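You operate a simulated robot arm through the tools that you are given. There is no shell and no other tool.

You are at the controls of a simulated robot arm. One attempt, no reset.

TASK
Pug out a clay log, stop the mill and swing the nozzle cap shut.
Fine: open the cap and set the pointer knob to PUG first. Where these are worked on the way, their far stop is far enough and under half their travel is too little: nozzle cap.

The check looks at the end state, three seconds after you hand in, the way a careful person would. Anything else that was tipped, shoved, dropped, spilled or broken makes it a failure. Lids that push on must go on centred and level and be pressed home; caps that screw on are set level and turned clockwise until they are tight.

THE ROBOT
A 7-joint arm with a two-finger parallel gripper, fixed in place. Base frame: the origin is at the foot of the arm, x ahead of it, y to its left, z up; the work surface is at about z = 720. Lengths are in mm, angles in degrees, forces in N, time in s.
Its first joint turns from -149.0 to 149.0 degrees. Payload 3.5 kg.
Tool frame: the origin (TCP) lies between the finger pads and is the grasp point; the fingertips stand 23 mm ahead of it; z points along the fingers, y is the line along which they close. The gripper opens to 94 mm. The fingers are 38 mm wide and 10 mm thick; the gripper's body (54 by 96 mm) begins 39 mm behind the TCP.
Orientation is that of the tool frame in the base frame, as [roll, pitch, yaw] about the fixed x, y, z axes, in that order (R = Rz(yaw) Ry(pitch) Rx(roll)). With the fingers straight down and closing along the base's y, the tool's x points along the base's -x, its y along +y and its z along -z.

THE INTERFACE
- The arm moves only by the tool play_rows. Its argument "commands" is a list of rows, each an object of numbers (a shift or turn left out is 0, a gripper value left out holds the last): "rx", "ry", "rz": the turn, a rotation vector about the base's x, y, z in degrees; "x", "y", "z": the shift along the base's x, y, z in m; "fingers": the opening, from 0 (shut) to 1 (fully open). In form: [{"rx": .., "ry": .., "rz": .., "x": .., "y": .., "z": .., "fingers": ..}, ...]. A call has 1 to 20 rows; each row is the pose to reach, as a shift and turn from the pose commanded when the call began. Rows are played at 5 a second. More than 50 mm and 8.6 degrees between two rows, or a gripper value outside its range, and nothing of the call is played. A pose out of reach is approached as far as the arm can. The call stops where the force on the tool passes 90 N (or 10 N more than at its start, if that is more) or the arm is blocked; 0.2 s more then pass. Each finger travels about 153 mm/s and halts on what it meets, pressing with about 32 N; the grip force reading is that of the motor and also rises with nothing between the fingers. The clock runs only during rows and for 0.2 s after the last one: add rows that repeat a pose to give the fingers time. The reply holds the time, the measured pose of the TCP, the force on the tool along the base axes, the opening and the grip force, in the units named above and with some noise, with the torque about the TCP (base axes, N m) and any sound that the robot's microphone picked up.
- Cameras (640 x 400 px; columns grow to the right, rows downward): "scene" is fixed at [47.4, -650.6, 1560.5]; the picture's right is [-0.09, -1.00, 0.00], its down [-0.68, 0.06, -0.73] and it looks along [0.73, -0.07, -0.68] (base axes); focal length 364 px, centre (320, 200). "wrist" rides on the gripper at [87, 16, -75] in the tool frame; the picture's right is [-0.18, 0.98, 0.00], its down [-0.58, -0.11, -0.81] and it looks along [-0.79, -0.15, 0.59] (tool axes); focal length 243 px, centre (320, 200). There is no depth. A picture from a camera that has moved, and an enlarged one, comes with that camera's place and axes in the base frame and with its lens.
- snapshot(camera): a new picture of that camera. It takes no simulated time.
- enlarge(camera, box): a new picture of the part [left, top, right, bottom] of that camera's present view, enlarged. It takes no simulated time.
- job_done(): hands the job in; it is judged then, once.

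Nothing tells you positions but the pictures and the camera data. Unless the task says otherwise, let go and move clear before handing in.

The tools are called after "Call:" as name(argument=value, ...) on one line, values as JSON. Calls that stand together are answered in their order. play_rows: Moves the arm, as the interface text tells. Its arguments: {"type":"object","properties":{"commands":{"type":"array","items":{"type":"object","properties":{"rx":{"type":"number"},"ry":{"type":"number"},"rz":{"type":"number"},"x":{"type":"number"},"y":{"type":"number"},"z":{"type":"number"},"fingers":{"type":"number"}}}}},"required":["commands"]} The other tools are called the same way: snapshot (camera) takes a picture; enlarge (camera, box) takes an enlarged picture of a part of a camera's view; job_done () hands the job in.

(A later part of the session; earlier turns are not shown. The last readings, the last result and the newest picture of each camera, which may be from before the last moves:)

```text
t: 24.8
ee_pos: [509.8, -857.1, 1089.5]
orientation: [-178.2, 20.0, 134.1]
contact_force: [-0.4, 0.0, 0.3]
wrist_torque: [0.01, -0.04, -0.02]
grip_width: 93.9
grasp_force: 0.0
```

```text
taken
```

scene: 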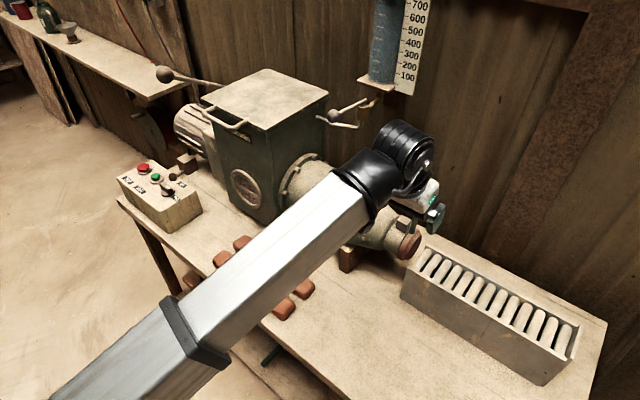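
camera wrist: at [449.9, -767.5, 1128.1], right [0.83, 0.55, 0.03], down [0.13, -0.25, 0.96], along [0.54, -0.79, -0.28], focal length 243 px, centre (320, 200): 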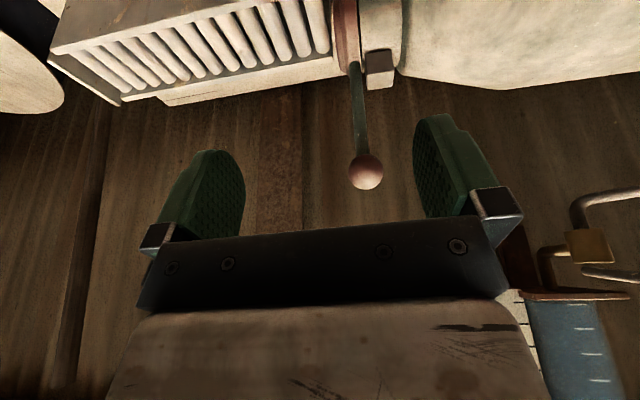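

Call:
enlarge(camera="wrist", box=[310, 0, 430, 110])

Call:
enlarge(camera="wrist", box=[310, 90, 430, 200])

Call:
enlarge(camera="scene", box=[360, 160, 460, 270])

```text
3.64 times, centred on (370, 55) of wrist
camera zoom: at [449.9, -767.5, 1128.1], right [0.83, 0.55, 0.03], down [0.13, -0.25, 0.96], along [0.54, -0.79, -0.28], focal length 882 px, centre (138, 727)
```

zoom: 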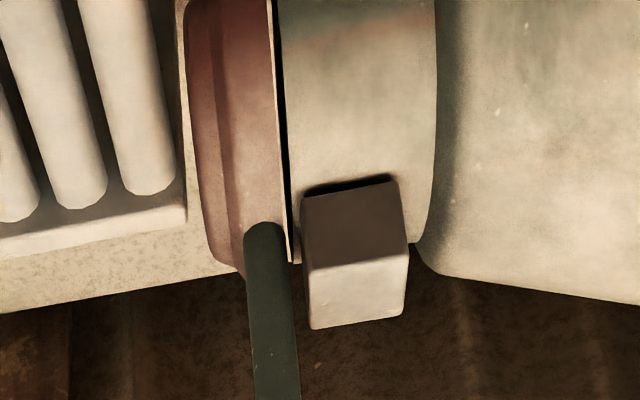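

```text
3.64 times, centred on (370, 145) of wrist
camera zoom: at [449.9, -767.5, 1128.1], right [0.83, 0.55, 0.03], down [0.13, -0.25, 0.96], along [0.54, -0.79, -0.28], focal length 882 px, centre (138, 400)
```

zoom: 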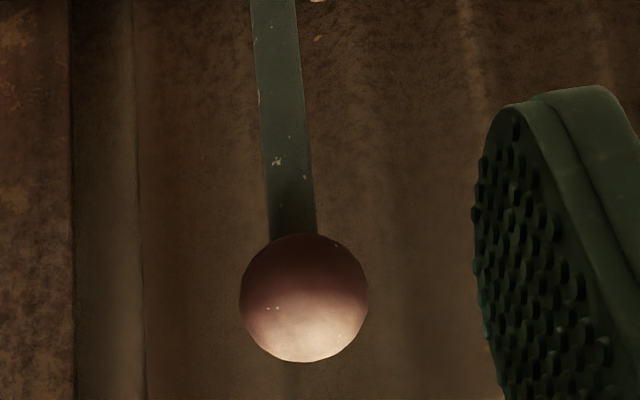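

```text
3.64 times, centred on (410, 215) of scene
camera zoom: at [47.4, -650.6, 1560.5], right [-0.09, -1.0, 0.0], down [-0.68, 0.06, -0.73], along [0.73, -0.07, -0.68], focal length 1323 px, centre (-7, 146)
```

zoom: 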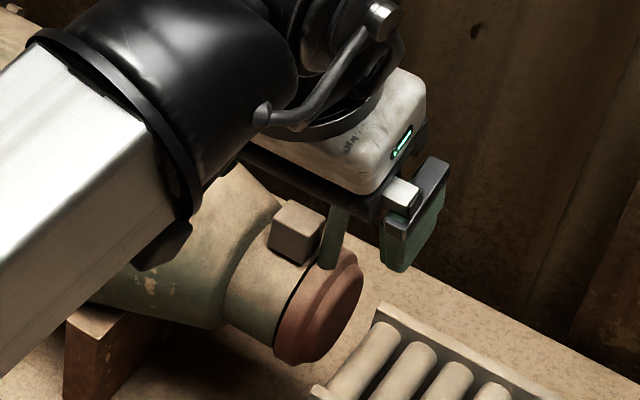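

The ball is near (606.5, -920.5, 1041), about 33 mm across. I'll move to a standoff along the tool axis, fingers open, then straddle the ball.

Call:
play_rows(commands=[{"x": 0.02, "y": -0.011, "z": 0.006, "fingers": 0.8}, {"x": 0.041, "y": -0.022, "z": 0.012, "fingers": 0.8}, {"x": 0.061, "y": -0.033, "z": 0.017, "fingers": 0.8}, {"x": 0.0817, "y": -0.0447, "z": 0.0172, "fingers": 0.8}, {"x": 0.0817, "y": -0.0447, "z": 0.0172, "fingers": 0.8}])

Call:
snapshot(camera="wrist")

Call:
enlarge(camera="scene", box=[340, 120, 480, 280])

```text
t: 26.0
ee_pos: [592.5, -902.5, 1105.5]
orientation: [-178.2, 19.9, 134.2]
contact_force: [0.2, 0.8, -0.1]
wrist_torque: [0.04, -0.01, 0.03]
grip_width: 75.0
grasp_force: 0.0
```

```text
taken
camera wrist: at [532.3, -812.6, 1145.4], right [0.83, 0.55, 0.03], down [0.13, -0.25, 0.96], along [0.54, -0.79, -0.28], focal length 243 px, centre (320, 200)
```

wrist: 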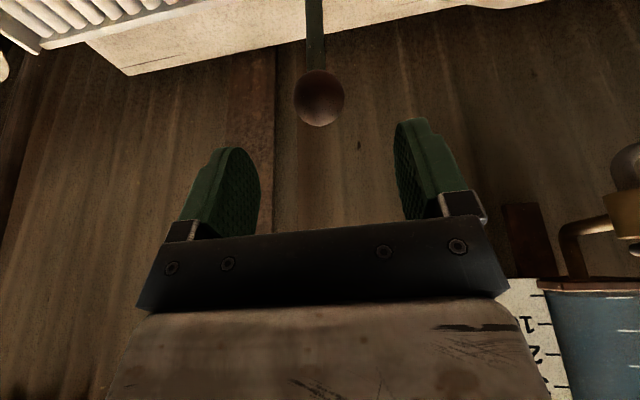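

```text
2.50 times, centred on (410, 200) of scene
camera zoom: at [47.4, -650.6, 1560.5], right [-0.09, -1.0, 0.0], down [-0.68, 0.06, -0.73], along [0.73, -0.07, -0.68], focal length 909 px, centre (95, 200)
```

zoom: 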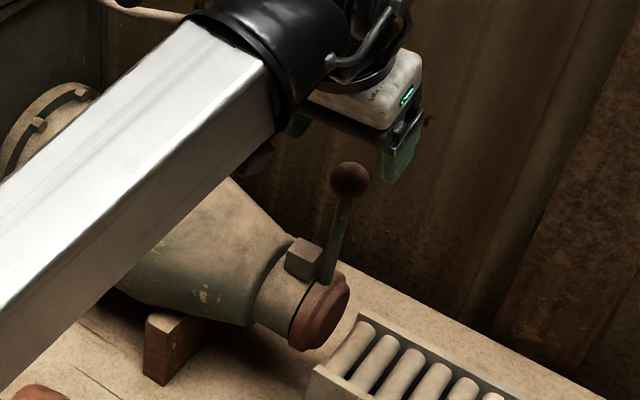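

The ball sits right on the tool axis, about 70 mm ahead. Advancing along the axis and then closing gently.

Call:
play_rows(commands=[{"x": 0.0054, "y": -0.0067, "z": -0.0235, "fingers": 0.8}, {"x": 0.0108, "y": -0.0134, "z": -0.047, "fingers": 0.8}, {"x": 0.0146, "y": -0.0182, "z": -0.064, "fingers": 0.8}, {"x": 0.0146, "y": -0.0182, "z": -0.064, "fingers": 0.8}])

Call:
snapshot(camera="wrist")

Call:
enlarge(camera="scene", box=[340, 120, 480, 280])

```text
t: 27.0
ee_pos: [606.2, -921.4, 1042.8]
orientation: [-178.2, 19.9, 134.2]
contact_force: [0.5, 0.2, -0.1]
wrist_torque: [0.01, 0.0, -0.01]
grip_width: 75.0
grasp_force: 0.0
```

```text
taken
camera wrist: at [546.8, -831.1, 1081.8], right [0.83, 0.55, 0.03], down [0.13, -0.25, 0.96], along [0.54, -0.79, -0.28], focal length 243 px, centre (320, 200)
```

wrist: 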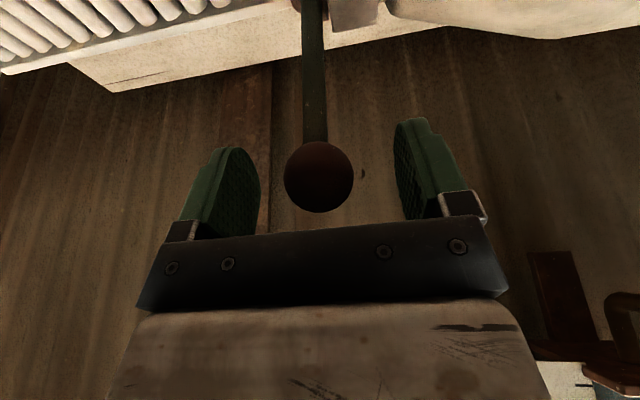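

```text
2.50 times, centred on (410, 200) of scene
camera zoom: at [47.4, -650.6, 1560.5], right [-0.09, -1.0, 0.0], down [-0.68, 0.06, -0.73], along [0.73, -0.07, -0.68], focal length 909 px, centre (95, 200)
```

zoom: 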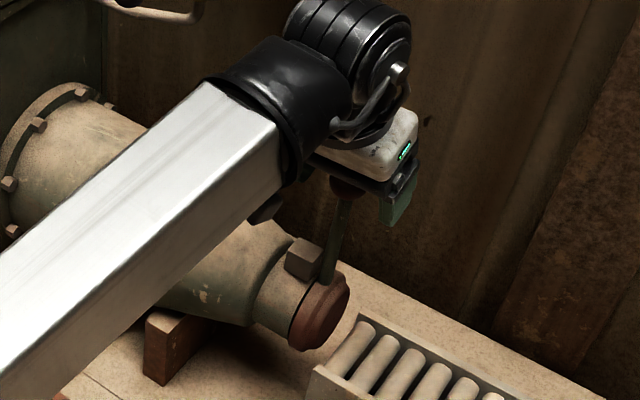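

The ball is centred between the pads. Closing on it.

Call:
play_rows(commands=[{"fingers": 0.5}, {"fingers": 0.35}, {"fingers": 0.3}, {"fingers": 0.3}])

```text
t: 28.0
ee_pos: [606.4, -920.6, 1043.0]
orientation: [-178.3, 19.9, 134.4]
contact_force: [-4.4, -3.1, -1.2]
wrist_torque: [-0.1, 0.02, -0.07]
grip_width: 33.5
grasp_force: 44.7
```

Gripped at 33.5 mm. Now a small test pull toward the robot (across the nozzle) to see whether the handle yields that way.

Call:
play_rows(commands=[{"x": -0.0027, "y": 0.0029}, {"x": -0.0054, "y": 0.0058}, {"x": -0.0054, "y": 0.0058}])

```text
t: 28.8
ee_pos: [600.4, -915.1, 1042.6]
orientation: [-178.2, 20.0, 134.2]
contact_force: [1.7, -15.5, 1.9]
wrist_torque: [-1.05, -0.8, 0.0]
grip_width: 33.3
grasp_force: 45.1
```

Call:
snapshot(camera="wrist")

Call:
enlarge(camera="scene", box=[340, 120, 480, 280])

```text
taken
camera wrist: at [541.0, -825.9, 1081.6], right [0.83, 0.55, 0.03], down [0.13, -0.25, 0.96], along [0.54, -0.79, -0.28], focal length 243 px, centre (320, 200)
```

wrist: 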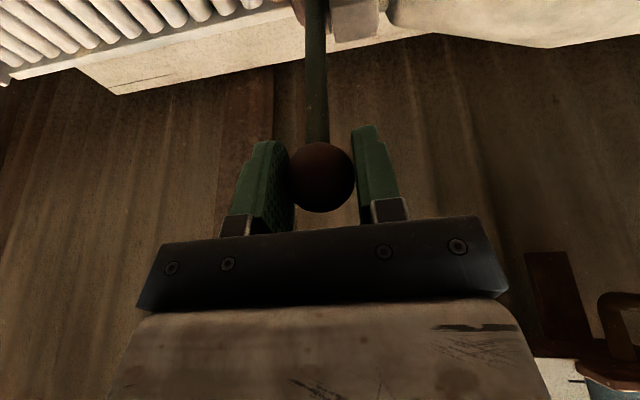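

```text
2.50 times, centred on (410, 200) of scene
camera zoom: at [47.4, -650.6, 1560.5], right [-0.09, -1.0, 0.0], down [-0.68, 0.06, -0.73], along [0.73, -0.07, -0.68], focal length 909 px, centre (95, 200)
```

zoom: 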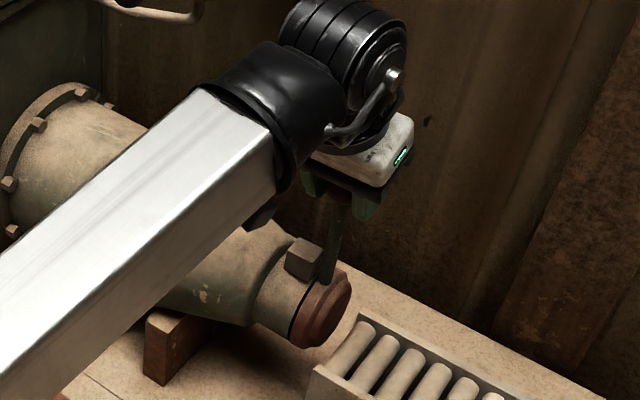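

The ball moved with the hand and the cap shifted slightly the opposite way, so the cap does swing sideways about a pin along the nozzle axis. I'll continue along that arc to about 30° and check.

Call:
play_rows(commands=[{"x": -0.0083, "y": 0.0087, "z": -0.0015}, {"x": -0.0151, "y": 0.0159, "z": -0.0037}, {"x": -0.0217, "y": 0.0229, "z": -0.0067}, {"x": -0.0281, "y": 0.0297, "z": -0.0106}, {"x": -0.0343, "y": 0.0362, "z": -0.0152}, {"x": -0.0343, "y": 0.0362, "z": -0.0152}])

Call:
snapshot(camera="wrist")

Call:
enlarge(camera="scene", box=[340, 120, 480, 280])

```text
t: 30.2
ee_pos: [564.3, -879.2, 1027.8]
orientation: [-177.9, 20.0, 134.0]
contact_force: [-16.3, -29.6, 5.6]
wrist_torque: [-0.79, -0.85, -0.19]
grip_width: 33.5
grasp_force: 44.5
```

```text
taken
camera wrist: at [505.6, -789.9, 1066.8], right [0.83, 0.55, 0.03], down [0.13, -0.25, 0.96], along [0.54, -0.8, -0.28], focal length 243 px, centre (320, 200)
```

wrist: 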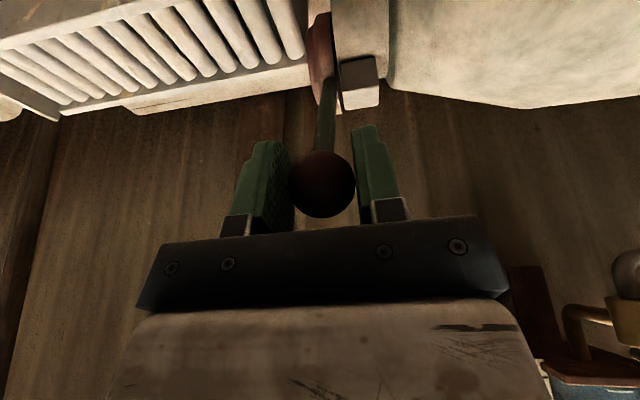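

```text
2.50 times, centred on (410, 200) of scene
camera zoom: at [47.4, -650.6, 1560.5], right [-0.09, -1.0, 0.0], down [-0.68, 0.06, -0.73], along [0.73, -0.07, -0.68], focal length 909 px, centre (95, 200)
```

zoom: 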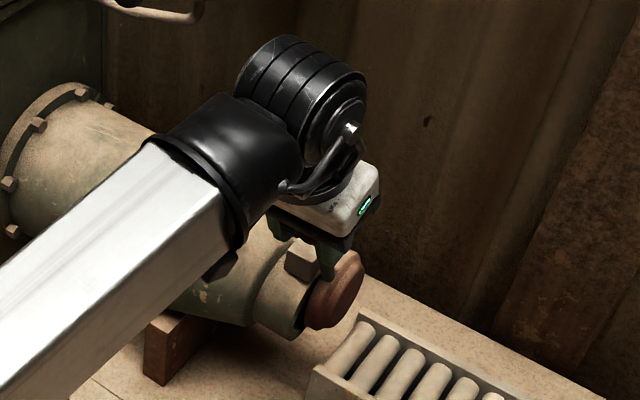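

The cap is swinging aside and exposing the nozzle. The side force shows my arc plane is about 2° off, so I'll correct it and continue to about 60°.

Call:
play_rows(commands=[{"x": -0.0082, "y": 0.0061, "z": -0.0055}, {"x": -0.0143, "y": 0.0116, "z": -0.0118}, {"x": -0.0197, "y": 0.0169, "z": -0.0188}, {"x": -0.0247, "y": 0.0218, "z": -0.0264}, {"x": -0.0292, "y": 0.0262, "z": -0.0345}, {"x": -0.0331, "y": 0.0301, "z": -0.0432}, {"x": -0.0331, "y": 0.0301, "z": -0.0432}])

Call:
snapshot(camera="wrist")

Call:
enlarge(camera="scene", box=[340, 120, 480, 280])

```text
t: 31.8
ee_pos: [532.8, -848.4, 983.4]
orientation: [-178.2, 19.9, 134.2]
contact_force: [-11.8, -16.2, 10.5]
wrist_torque: [-0.93, -0.72, -0.18]
grip_width: 33.2
grasp_force: 45.0
```

```text
taken
camera wrist: at [473.1, -758.1, 1023.3], right [0.83, 0.55, 0.03], down [0.13, -0.25, 0.96], along [0.54, -0.79, -0.28], focal length 243 px, centre (320, 200)
```

wrist: 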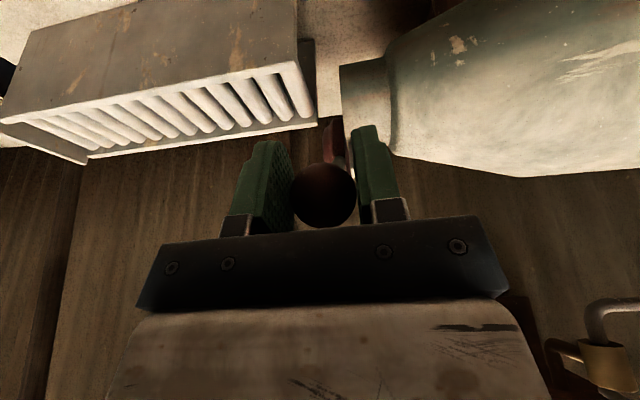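

```text
2.50 times, centred on (410, 200) of scene
camera zoom: at [47.4, -650.6, 1560.5], right [-0.09, -1.0, 0.0], down [-0.68, 0.06, -0.73], along [0.73, -0.07, -0.68], focal length 909 px, centre (95, 200)
```

zoom: 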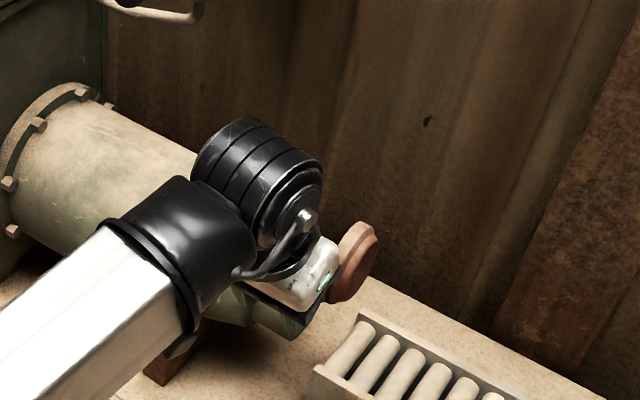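

Swinging well on a radius of about 119 mm, cap well aside. Continuing toward 90° to find the far stop.

Call:
play_rows(commands=[{"x": -0.0038, "y": 0.003, "z": -0.0092}, {"x": -0.0069, "y": 0.0054, "z": -0.0188}, {"x": -0.0091, "y": 0.0076, "z": -0.0287}, {"x": -0.0108, "y": 0.0092, "z": -0.0388}, {"x": -0.0117, "y": 0.0101, "z": -0.0491}, {"x": -0.012, "y": 0.0104, "z": -0.0595}, {"x": -0.012, "y": 0.0104, "z": -0.0595}])

Call:
snapshot(camera="wrist")

Call:
enlarge(camera="scene", box=[340, 120, 480, 280])

```text
t: 33.4
ee_pos: [520.1, -835.2, 925.7]
orientation: [-178.2, 19.9, 134.3]
contact_force: [-8.4, 4.2, 10.5]
wrist_torque: [-0.86, -0.9, -0.02]
grip_width: 33.5
grasp_force: 45.3
```

```text
taken
camera wrist: at [461.2, -746.7, 964.2], right [0.83, 0.55, 0.03], down [0.13, -0.25, 0.96], along [0.54, -0.79, -0.28], focal length 243 px, centre (320, 200)
```

wrist: 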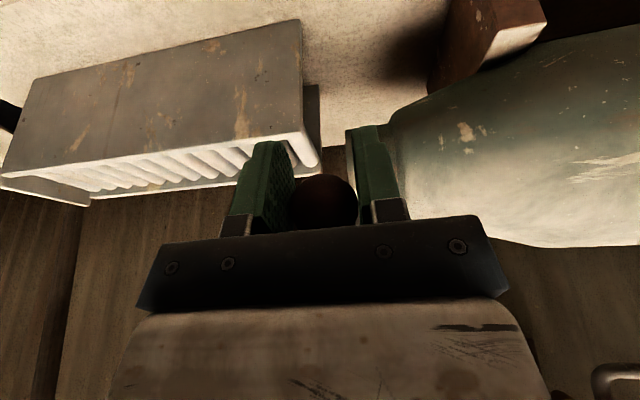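

```text
2.50 times, centred on (410, 200) of scene
camera zoom: at [47.4, -650.6, 1560.5], right [-0.09, -1.0, 0.0], down [-0.68, 0.06, -0.73], along [0.73, -0.07, -0.68], focal length 909 px, centre (95, 200)
```

zoom: 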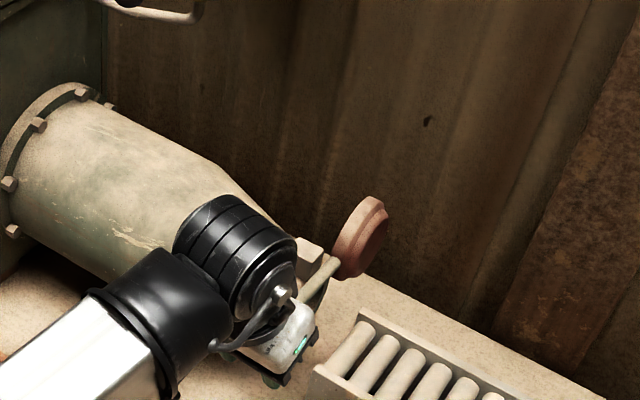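

About 90° and still free, no stop yet. Continuing slowly a little further to find the stop.

Call:
play_rows(commands=[{"x": 0.0, "y": -0.001, "z": -0.0104}, {"x": 0.0009, "y": -0.0018, "z": -0.0207}, {"x": 0.0025, "y": -0.0034, "z": -0.0308}, {"x": 0.0047, "y": -0.0056, "z": -0.0407}, {"x": 0.0047, "y": -0.0056, "z": -0.0407}])

Call:
enlarge(camera="scene", box=[340, 120, 480, 280])

Call:
snapshot(camera="wrist")

```text
t: 34.6
ee_pos: [525.9, -842.0, 883.8]
orientation: [-178.1, 19.9, 134.2]
contact_force: [0.0, 8.1, 15.1]
wrist_torque: [0.01, 0.22, -0.03]
grip_width: 33.1
grasp_force: 44.5
```

```text
2.50 times, centred on (410, 200) of scene
camera zoom: at [47.4, -650.6, 1560.5], right [-0.09, -1.0, 0.0], down [-0.68, 0.06, -0.73], along [0.73, -0.07, -0.68], focal length 909 px, centre (95, 200)
```

zoom: 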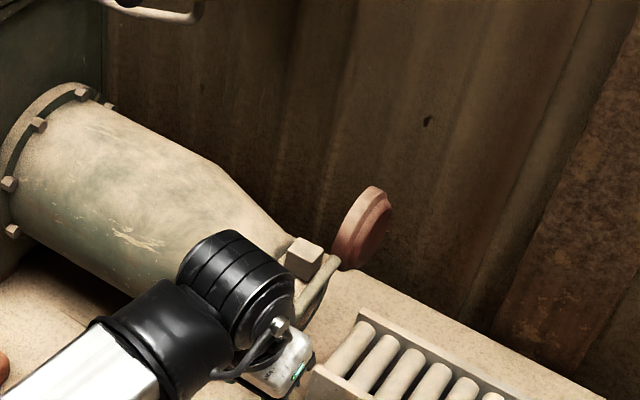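

```text
taken
camera wrist: at [466.1, -752.4, 923.5], right [0.83, 0.55, 0.03], down [0.13, -0.25, 0.96], along [0.54, -0.79, -0.28], focal length 243 px, centre (320, 200)
```

wrist: 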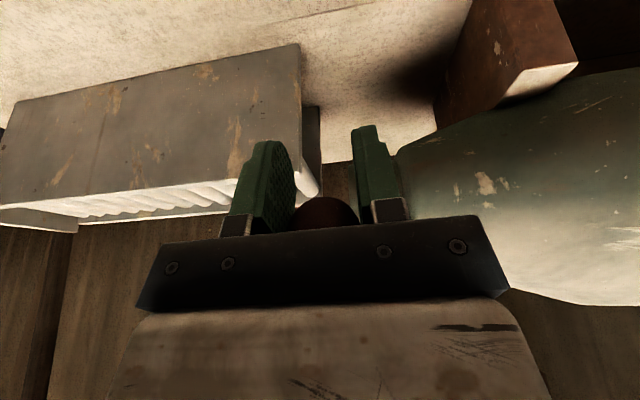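

The ball has slid a little toward the palm, so the handle is at about 100°. I'll nudge a bit further to tell whether this is the stop.

Call:
play_rows(commands=[{"x": 0.001, "y": -0.001, "z": -0.004}, {"x": 0.002, "y": -0.002, "z": -0.008}, {"x": 0.002, "y": -0.002, "z": -0.008}])

Call:
snapshot(camera="wrist")

Call:
enlarge(camera="scene", box=[400, 170, 450, 270])

```text
t: 35.4
ee_pos: [525.7, -842.3, 882.4]
orientation: [-178.1, 20.4, 134.2]
contact_force: [-15.9, 25.8, 85.0]
wrist_torque: [-1.78, -1.46, 0.05]
grip_width: 33.3
grasp_force: 44.9
```

```text
taken
camera wrist: at [466.6, -752.8, 919.8], right [0.83, 0.55, 0.03], down [0.12, -0.25, 0.96], along [0.54, -0.8, -0.27], focal length 243 px, centre (320, 200)
```

wrist: 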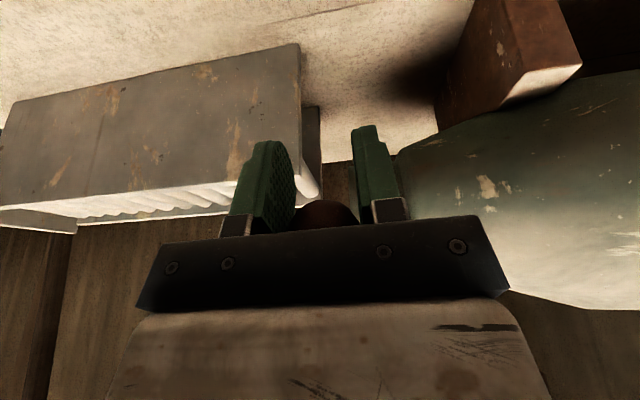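

```text
4.00 times, centred on (425, 220) of scene
camera zoom: at [47.4, -650.6, 1560.5], right [-0.09, -1.0, 0.0], down [-0.68, 0.06, -0.73], along [0.73, -0.07, -0.68], focal length 1455 px, centre (-100, 120)
```

zoom: 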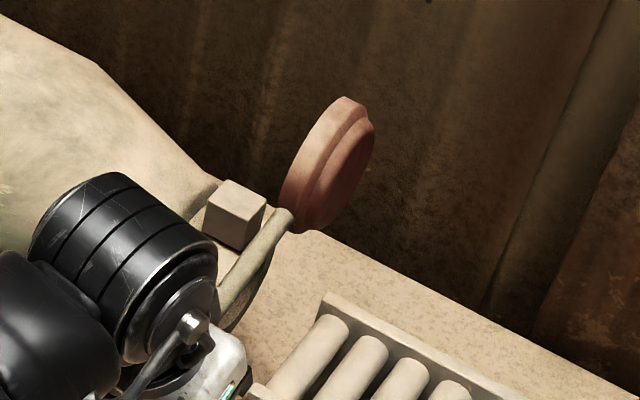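

A clear stop at 85 N: the cap is fully open. I'll back off the pressure, release, and withdraw.

Call:
play_rows(commands=[{"x": -0.001, "y": 0.001, "z": 0.004}, {"x": -0.001, "y": 0.001, "z": 0.008}, {"x": -0.001, "y": 0.001, "z": 0.008, "fingers": 0.7}, {"x": -0.001, "y": 0.001, "z": 0.008, "fingers": 0.85}, {"x": -0.001, "y": 0.001, "z": 0.008, "fingers": 0.85}])

Call:
snapshot(camera="wrist")

Call:
enlarge(camera="scene", box=[340, 120, 480, 280])

```text
t: 36.6
ee_pos: [527.1, -844.0, 884.2]
orientation: [-178.2, 19.9, 134.2]
contact_force: [-8.1, 14.1, 13.6]
wrist_torque: [-0.52, -0.32, 0.03]
grip_width: 79.9
grasp_force: 0.0
```

```text
taken
camera wrist: at [467.0, -754.0, 923.0], right [0.83, 0.55, 0.03], down [0.13, -0.25, 0.96], along [0.54, -0.79, -0.28], focal length 243 px, centre (320, 200)
```

wrist: 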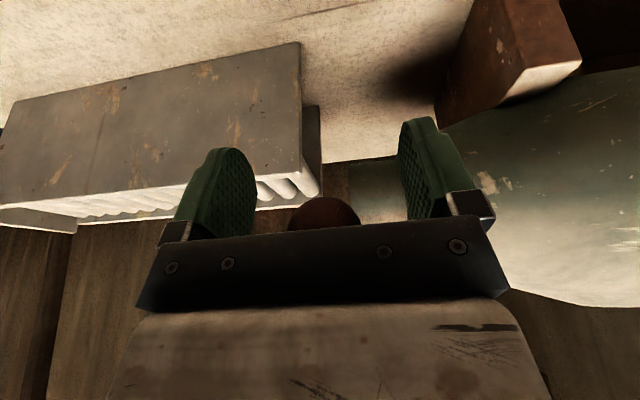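

```text
2.50 times, centred on (410, 200) of scene
camera zoom: at [47.4, -650.6, 1560.5], right [-0.09, -1.0, 0.0], down [-0.68, 0.06, -0.73], along [0.73, -0.07, -0.68], focal length 909 px, centre (95, 200)
```

zoom: 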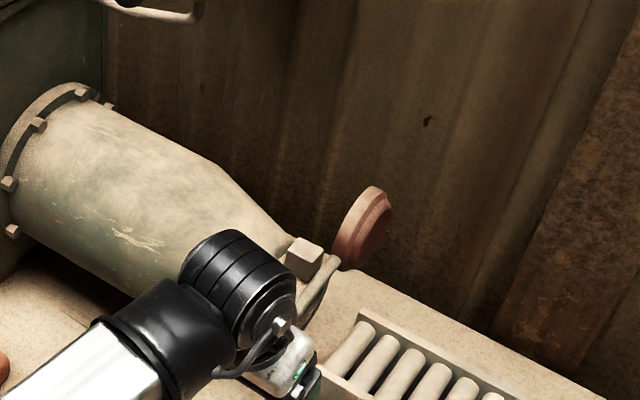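

Call:
play_rows(commands=[{"x": -0.006, "y": 0.007, "z": 0.02}, {"x": -0.012, "y": 0.014, "z": 0.045}, {"x": -0.019, "y": 0.024, "z": 0.08}, {"x": -0.03, "y": 0.035, "z": 0.11}, {"x": -0.03, "y": 0.035, "z": 0.11}])

Call:
snapshot(camera="wrist")

Call:
snapshot(camera="scene")

```text
t: 37.8
ee_pos: [496.4, -808.6, 993.5]
orientation: [-178.2, 19.9, 134.3]
contact_force: [0.4, 0.5, -0.2]
wrist_torque: [0.02, -0.01, 0.01]
grip_width: 79.8
grasp_force: 0.0
```

```text
taken
camera wrist: at [437.3, -719.5, 1032.9], right [0.83, 0.55, 0.03], down [0.13, -0.25, 0.96], along [0.54, -0.79, -0.28], focal length 243 px, centre (320, 200)
```

wrist: 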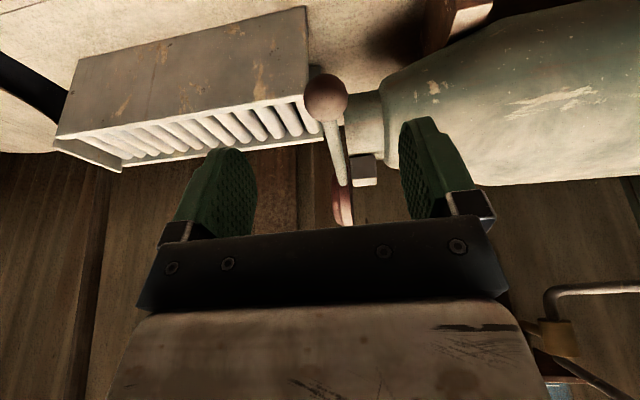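

```text
taken
```

scene: 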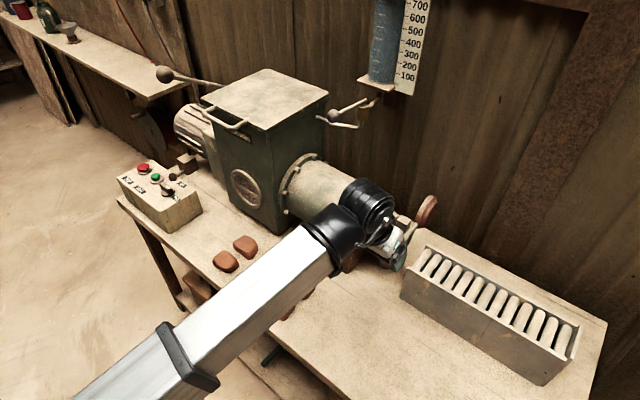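

The cap stays open on its own and the log tray is untouched. Now I'll travel back in front of the hopper to the control box, closing the fingers to make a pressing tip.

Call:
play_rows(commands=[{"x": 0.011, "y": 0.042, "z": -0.011, "fingers": 0.6}, {"x": 0.022, "y": 0.085, "z": -0.022, "fingers": 0.3}, {"x": 0.033, "y": 0.127, "z": -0.032, "fingers": 0.0}, {"x": 0.044, "y": 0.169, "z": -0.043, "fingers": 0.0}, {"x": 0.072, "y": 0.197, "z": -0.043}, {"x": 0.1, "y": 0.225, "z": -0.043}, {"x": 0.128, "y": 0.253, "z": -0.043}, {"x": 0.156, "y": 0.281, "z": -0.043}, {"x": 0.184, "y": 0.309, "z": -0.043}, {"x": 0.212, "y": 0.337, "z": -0.043}, {"x": 0.24, "y": 0.365, "z": -0.043}, {"x": 0.268, "y": 0.393, "z": -0.043}, {"x": 0.296, "y": 0.421, "z": -0.043}, {"x": 0.324, "y": 0.449, "z": -0.043}, {"x": 0.352, "y": 0.477, "z": -0.043}, {"x": 0.38, "y": 0.505, "z": -0.043}, {"x": 0.407, "y": 0.532, "z": -0.043}, {"x": 0.434, "y": 0.559, "z": -0.043}])

Call:
snapshot(camera="wrist")

Call:
snapshot(camera="scene")

```text
t: 41.6
ee_pos: [931.8, -249.3, 952.6]
orientation: [-178.2, 19.8, 134.1]
contact_force: [0.0, 0.8, -0.7]
wrist_torque: [-0.02, 0.01, -0.04]
grip_width: 0.1
grasp_force: 32.1
```

```text
taken
camera wrist: at [871.4, -160.0, 990.5], right [0.83, 0.55, 0.03], down [0.13, -0.25, 0.96], along [0.54, -0.79, -0.28], focal length 243 px, centre (320, 200)
```

wrist: 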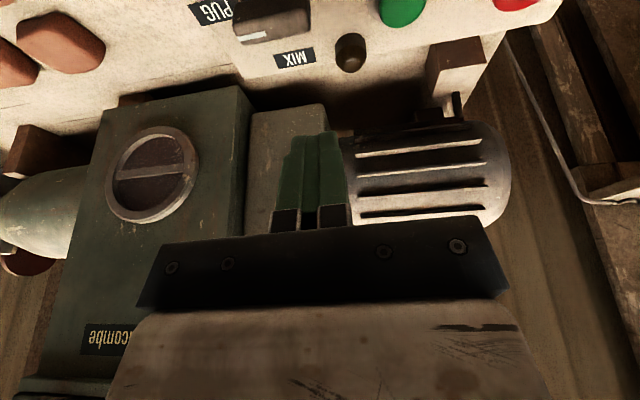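

```text
taken
```

scene: 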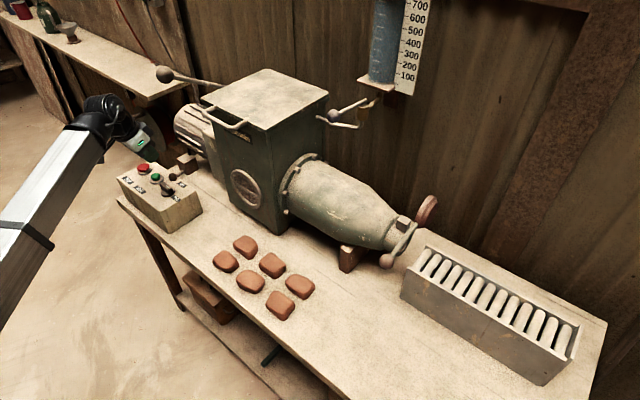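

The whole mill is visible from the scene camera now. I'll take close looks at the open nozzle and the controls before pressing START.

Call:
enlarge(camera="scene", box=[360, 170, 480, 290])

Call:
enlarge(camera="scene", box=[110, 140, 210, 230])

```text
3.33 times, centred on (420, 230) of scene
camera zoom: at [47.4, -650.6, 1560.5], right [-0.09, -1.0, 0.0], down [-0.68, 0.06, -0.73], along [0.73, -0.07, -0.68], focal length 1212 px, centre (-13, 100)
```

zoom: 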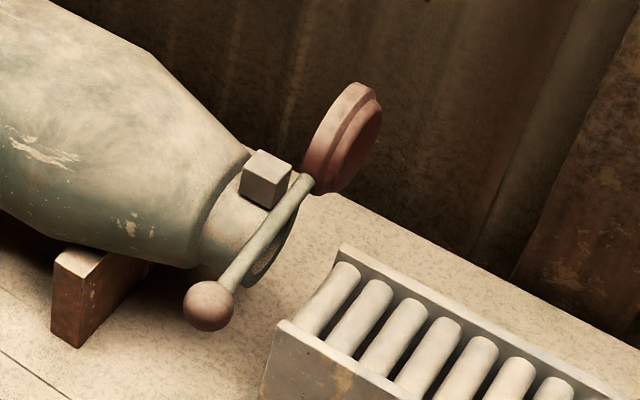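

```text
4.44 times, centred on (160, 185) of scene
camera zoom: at [47.4, -650.6, 1560.5], right [-0.09, -1.0, 0.0], down [-0.68, 0.06, -0.73], along [0.73, -0.07, -0.68], focal length 1617 px, centre (1031, 267)
```

zoom: 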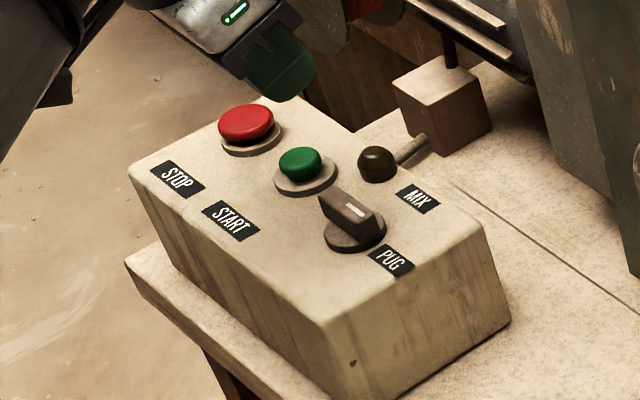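

START looks ready; the pointer is at PUG and the nozzle is open. I'll straighten the tool and hover over the green button.

Call:
play_rows(commands=[{"x": 0.012, "y": 0.008, "z": 0.0, "rx": 4, "ry": 3.2}, {"x": 0.024, "y": 0.016, "z": -0.01, "rx": 8, "ry": 6.4}, {"x": 0.036, "y": 0.023, "z": -0.018, "rx": 12, "ry": 9.7}, {"x": 0.0455, "y": 0.029, "z": -0.0226, "rx": 15.6, "ry": 12.6}, {"x": 0.0455, "y": 0.029, "z": -0.0226, "rx": 15.6, "ry": 12.6}])

Call:
snapshot(camera="wrist")

Call:
enlarge(camera="scene", box=[110, 120, 210, 210])

```text
t: 42.8
ee_pos: [975.5, -221.4, 928.4]
orientation: [-179.9, -0.2, 133.8]
contact_force: [0.3, 0.6, -0.4]
wrist_torque: [0.03, 0.03, 0.01]
grip_width: 0.0
grasp_force: 31.7
```

```text
taken
camera wrist: at [928.9, -146.7, 1001.5], right [0.84, 0.55, 0.0], down [0.33, -0.5, 0.81], along [0.44, -0.67, -0.59], focal length 243 px, centre (320, 200)
```

wrist: 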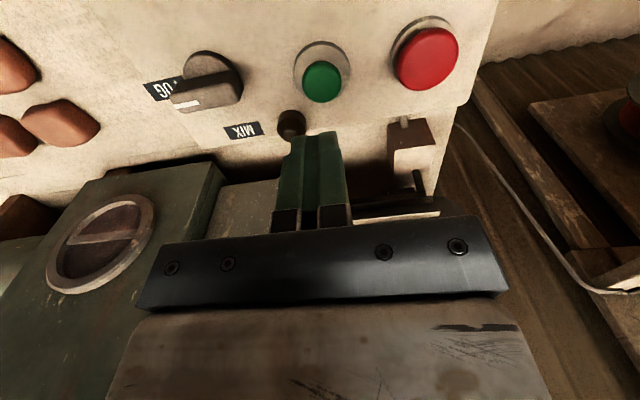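

```text
4.44 times, centred on (160, 165) of scene
camera zoom: at [47.4, -650.6, 1560.5], right [-0.09, -1.0, 0.0], down [-0.68, 0.06, -0.73], along [0.73, -0.07, -0.68], focal length 1617 px, centre (1031, 356)
```

zoom: 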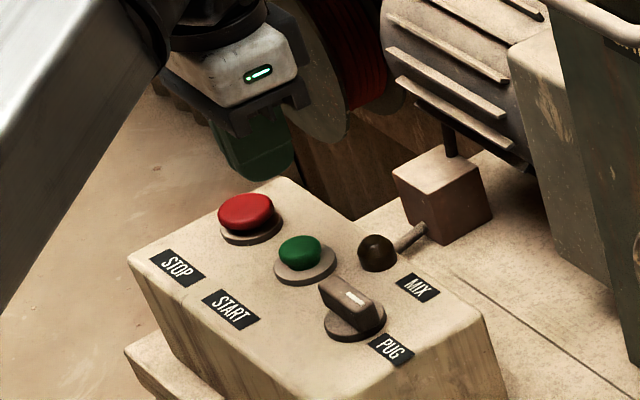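

The green button is on the tool axis within about 1 mm. Descending to just above it first.

Call:
play_rows(commands=[{"x": 0.001, "y": 0.001, "z": -0.025}, {"x": 0.001, "y": 0.001, "z": -0.05}, {"x": 0.001, "y": 0.001, "z": -0.062}, {"x": 0.001, "y": 0.001, "z": -0.062}])

Call:
snapshot(camera="wrist")

Call:
enlarge(camera="scene", box=[110, 120, 210, 210])

```text
t: 43.8
ee_pos: [977.4, -219.9, 865.9]
orientation: [179.9, 0.0, 133.9]
contact_force: [-0.2, -0.5, 0.3]
wrist_torque: [-0.01, -0.05, 0.02]
grip_width: 0.0
grasp_force: 32.0
```

```text
taken
camera wrist: at [929.9, -146.1, 939.5], right [0.84, 0.55, 0.0], down [0.33, -0.49, 0.81], along [0.44, -0.67, -0.59], focal length 243 px, centre (320, 200)
```

wrist: 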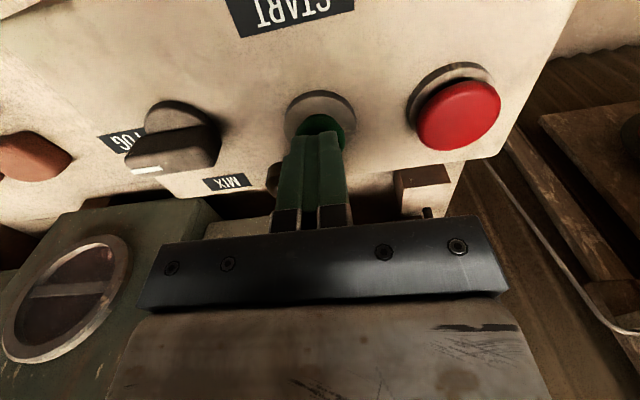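

```text
4.44 times, centred on (160, 165) of scene
camera zoom: at [47.4, -650.6, 1560.5], right [-0.09, -1.0, 0.0], down [-0.68, 0.06, -0.73], along [0.73, -0.07, -0.68], focal length 1617 px, centre (1031, 356)
```

zoom: 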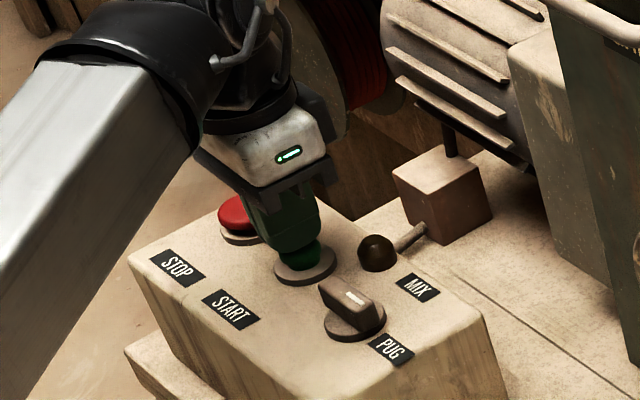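

The fingertips are right over START with no contact yet. Pressing down in small steps.

Call:
play_rows(commands=[{"z": -0.003}, {"z": -0.006}, {"z": -0.009}, {"z": -0.009}])

```text
t: 44.8
ee_pos: [977.5, -219.4, 858.5]
orientation: [180.0, -0.1, 133.9]
contact_force: [0.6, -0.6, 3.9]
wrist_torque: [0.0, 0.0, -0.01]
grip_width: 0.0
grasp_force: 31.7
heard: click
```

A click was heard. I'll lift off and look at the lamp and nozzle.

Call:
play_rows(commands=[{"z": 0.012}])

Call:
enlarge(camera="scene", box=[110, 120, 210, 210])

Call:
enlarge(camera="scene", box=[360, 170, 480, 290])

```text
t: 45.2
ee_pos: [977.5, -219.7, 870.6]
orientation: [180.0, 0.0, 133.8]
contact_force: [-0.3, -0.3, 0.5]
wrist_torque: [0.01, -0.02, 0.0]
grip_width: 0.1
grasp_force: 32.2
```

```text
4.44 times, centred on (160, 165) of scene
camera zoom: at [47.4, -650.6, 1560.5], right [-0.09, -1.0, 0.0], down [-0.68, 0.06, -0.73], along [0.73, -0.07, -0.68], focal length 1617 px, centre (1031, 356)
```

zoom: 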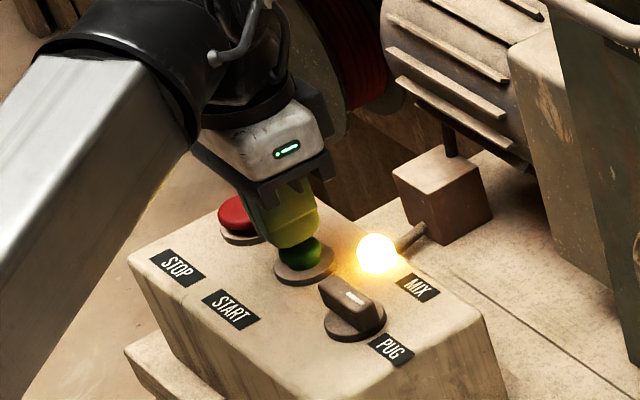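

```text
3.33 times, centred on (420, 230) of scene
camera zoom: at [47.4, -650.6, 1560.5], right [-0.09, -1.0, 0.0], down [-0.68, 0.06, -0.73], along [0.73, -0.07, -0.68], focal length 1212 px, centre (-13, 100)
```

zoom: 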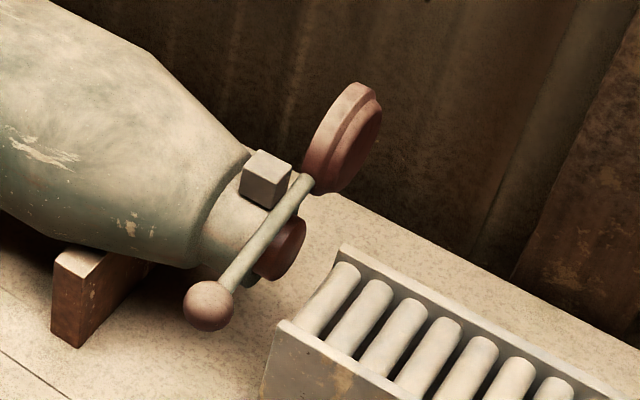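

The lamp is lit and a clay log is emerging. While it extrudes, I'll move over the STOP button.

Call:
play_rows(commands=[{"x": 0.005, "y": 0.005, "z": 0.015}, {"x": 0.025, "y": 0.027, "z": 0.02}, {"x": 0.0445, "y": 0.0487, "z": 0.02}])

Call:
snapshot(camera="wrist")

Call:
enlarge(camera="scene", box=[360, 170, 480, 290])

```text
t: 46.0
ee_pos: [1021.6, -170.9, 890.7]
orientation: [180.0, 0.0, 133.9]
contact_force: [0.7, 0.4, -0.3]
wrist_torque: [-0.02, -0.01, 0.0]
grip_width: 0.0
grasp_force: 32.0
```

```text
taken
camera wrist: at [975.1, -97.2, 963.0], right [0.84, 0.55, 0.0], down [0.33, -0.49, 0.81], along [0.44, -0.67, -0.59], focal length 243 px, centre (320, 200)
```

wrist: 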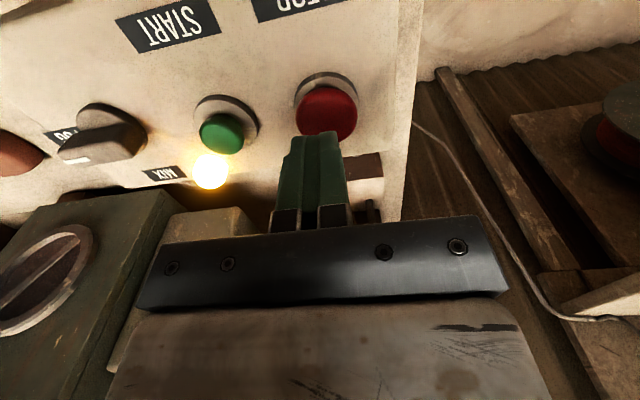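

```text
3.33 times, centred on (420, 230) of scene
camera zoom: at [47.4, -650.6, 1560.5], right [-0.09, -1.0, 0.0], down [-0.68, 0.06, -0.73], along [0.73, -0.07, -0.68], focal length 1212 px, centre (-13, 100)
```

zoom: 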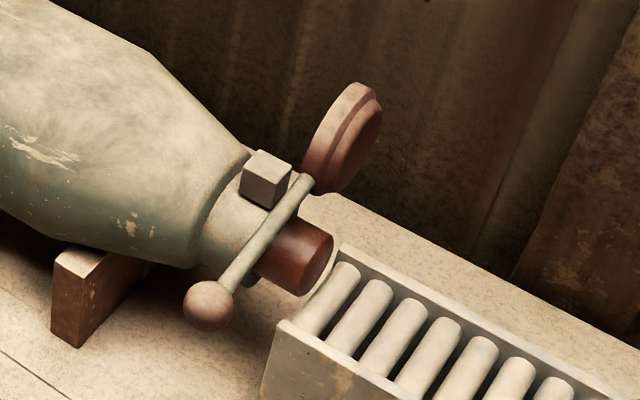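

The log is growing at roughly 40 mm/s onto the tray. I'll centre over STOP just above it and keep watching.

Call:
play_rows(commands=[{"x": 0.0, "y": 0.004, "z": -0.006}, {"x": 0.0, "y": 0.004, "z": -0.012}])

Call:
enlarge(camera="scene", box=[360, 170, 600, 400])

Call:
enlarge(camera="wrist", box=[240, 40, 400, 200])

```text
t: 46.6
ee_pos: [1021.4, -166.1, 876.0]
orientation: [180.0, 0.0, 133.9]
contact_force: [0.6, 0.9, -0.1]
wrist_torque: [0.0, -0.01, -0.01]
grip_width: 0.1
grasp_force: 32.4
```

```text
1.74 times, centred on (480, 285) of scene
camera zoom: at [47.4, -650.6, 1560.5], right [-0.09, -1.0, 0.0], down [-0.68, 0.06, -0.73], along [0.73, -0.07, -0.68], focal length 633 px, centre (42, 52)
```

zoom: 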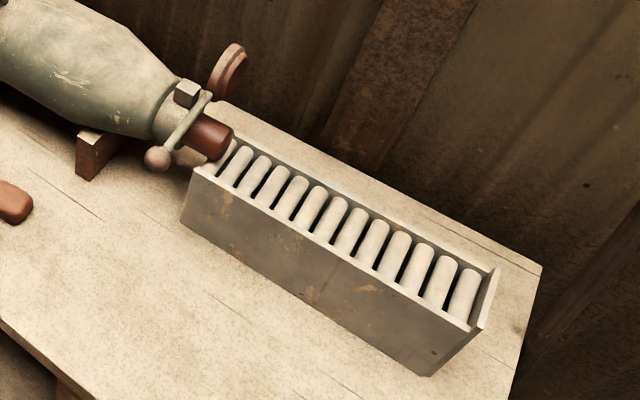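

```text
2.50 times, centred on (320, 120) of wrist
camera zoom: at [974.8, -92.3, 950.4], right [0.84, 0.55, 0.0], down [0.33, -0.49, 0.81], along [0.44, -0.67, -0.59], focal length 606 px, centre (320, 400)
```

zoom: 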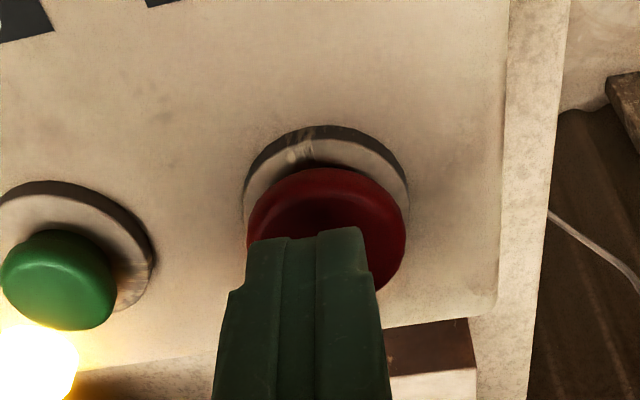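

Call:
play_rows(commands=[{"z": 0}, {"z": 0}, {"z": 0}, {"z": 0}, {"z": 0}])

Call:
enlarge(camera="scene", box=[360, 170, 600, 400])

```text
t: 47.8
ee_pos: [1021.6, -166.4, 878.1]
orientation: [180.0, -0.2, 133.9]
contact_force: [0.1, 0.0, 0.0]
wrist_torque: [-0.01, 0.0, -0.01]
grip_width: 0.2
grasp_force: 32.3
```

```text
1.74 times, centred on (480, 285) of scene
camera zoom: at [47.4, -650.6, 1560.5], right [-0.09, -1.0, 0.0], down [-0.68, 0.06, -0.73], along [0.73, -0.07, -0.68], focal length 633 px, centre (42, 52)
```

zoom: 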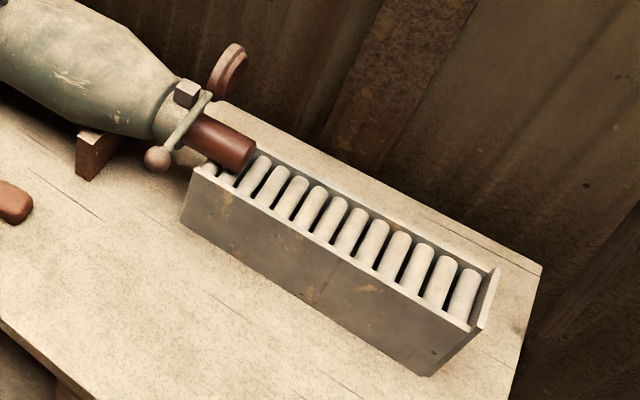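

The log advances about 25 mm/s, now over the second roller. Waiting further in small intervals.

Call:
play_rows(commands=[{"z": 0}, {"z": 0}, {"z": 0}, {"z": 0}, {"z": 0}, {"z": 0}, {"z": 0}, {"z": 0}, {"z": 0}, {"z": 0}, {"z": 0}, {"z": 0}])

Call:
enlarge(camera="scene", box=[360, 170, 600, 400])

```text
t: 50.4
ee_pos: [1020.9, -165.3, 877.1]
orientation: [-180.0, -0.1, 133.9]
contact_force: [-0.8, -0.1, 0.5]
wrist_torque: [0.01, -0.01, -0.03]
grip_width: 0.0
grasp_force: 31.9
```

```text
1.74 times, centred on (480, 285) of scene
camera zoom: at [47.4, -650.6, 1560.5], right [-0.09, -1.0, 0.0], down [-0.68, 0.06, -0.73], along [0.73, -0.07, -0.68], focal length 633 px, centre (42, 52)
```

zoom: 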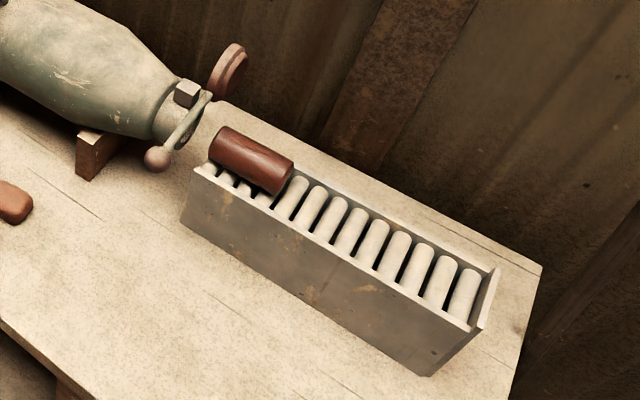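

A finished log has come off onto the rollers. Pressing STOP now.

Call:
play_rows(commands=[{"z": -0.008}, {"z": -0.013}, {"z": -0.017}, {"z": -0.017}])

Call:
enlarge(camera="scene", box=[360, 170, 600, 400])

Call:
enlarge(camera="scene", box=[110, 120, 210, 210])

```text
t: 51.4
ee_pos: [1021.0, -166.4, 860.1]
orientation: [180.0, -0.1, 133.9]
contact_force: [-1.2, 0.7, 2.2]
wrist_torque: [0.05, -0.01, -0.01]
grip_width: 0.1
grasp_force: 31.7
```

```text
1.74 times, centred on (480, 285) of scene
camera zoom: at [47.4, -650.6, 1560.5], right [-0.09, -1.0, 0.0], down [-0.68, 0.06, -0.73], along [0.73, -0.07, -0.68], focal length 633 px, centre (42, 52)
```

zoom: 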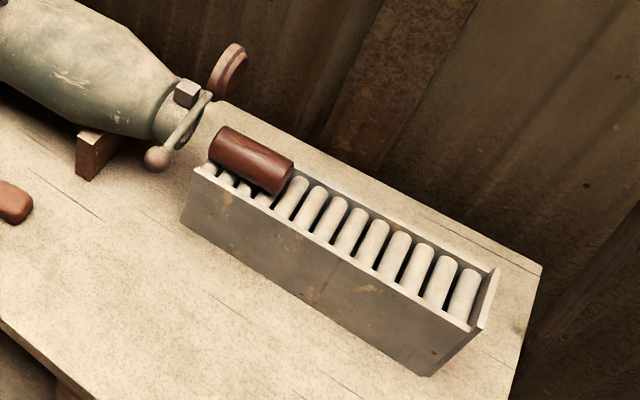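

```text
4.44 times, centred on (160, 165) of scene
camera zoom: at [47.4, -650.6, 1560.5], right [-0.09, -1.0, 0.0], down [-0.68, 0.06, -0.73], along [0.73, -0.07, -0.68], focal length 1617 px, centre (1031, 356)
```

zoom: 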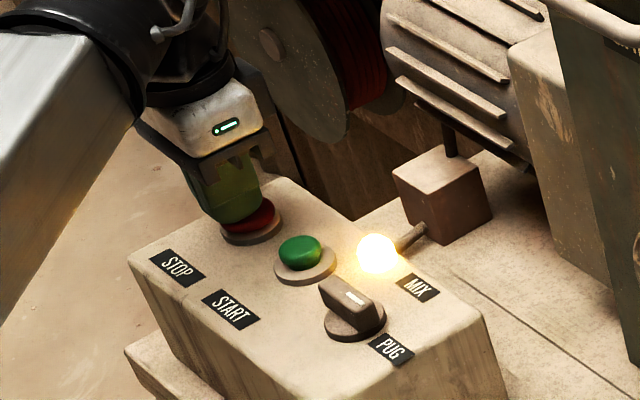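

Light contact but no click yet and the lamp is still on; pressing a little further.

Call:
play_rows(commands=[{"z": -0.003}, {"z": -0.006}, {"z": -0.006}])

Call:
enlarge(camera="scene", box=[110, 120, 210, 210])

Call:
enlarge(camera="scene", box=[360, 170, 480, 290])

```text
t: 52.2
ee_pos: [1021.1, -166.2, 856.2]
orientation: [-180.0, 0.0, 133.9]
contact_force: [-1.4, -0.4, 17.3]
wrist_torque: [-0.09, -0.04, 0.03]
grip_width: 0.0
grasp_force: 32.4
heard: click
```

```text
4.44 times, centred on (160, 165) of scene
camera zoom: at [47.4, -650.6, 1560.5], right [-0.09, -1.0, 0.0], down [-0.68, 0.06, -0.73], along [0.73, -0.07, -0.68], focal length 1617 px, centre (1031, 356)
```

zoom: 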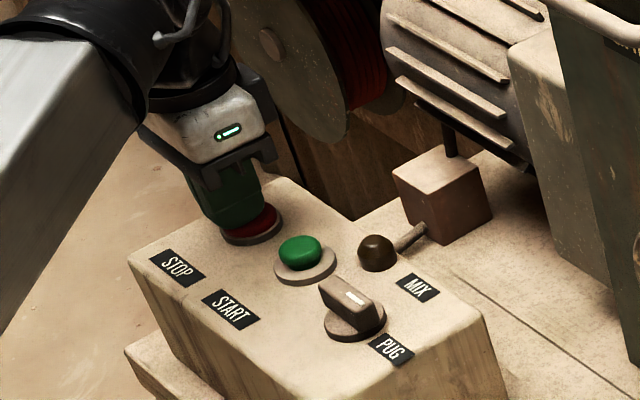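

```text
3.33 times, centred on (420, 230) of scene
camera zoom: at [47.4, -650.6, 1560.5], right [-0.09, -1.0, 0.0], down [-0.68, 0.06, -0.73], along [0.73, -0.07, -0.68], focal length 1212 px, centre (-13, 100)
```

zoom: 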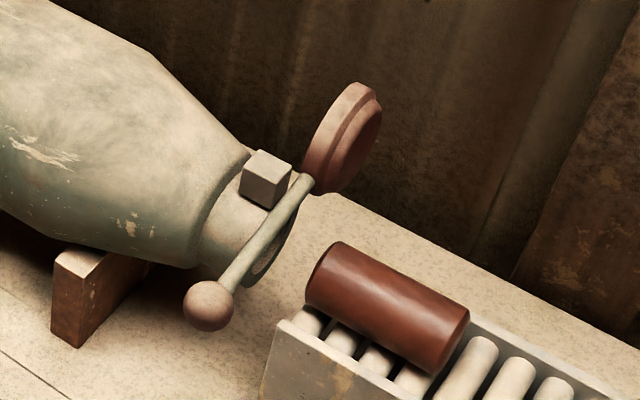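

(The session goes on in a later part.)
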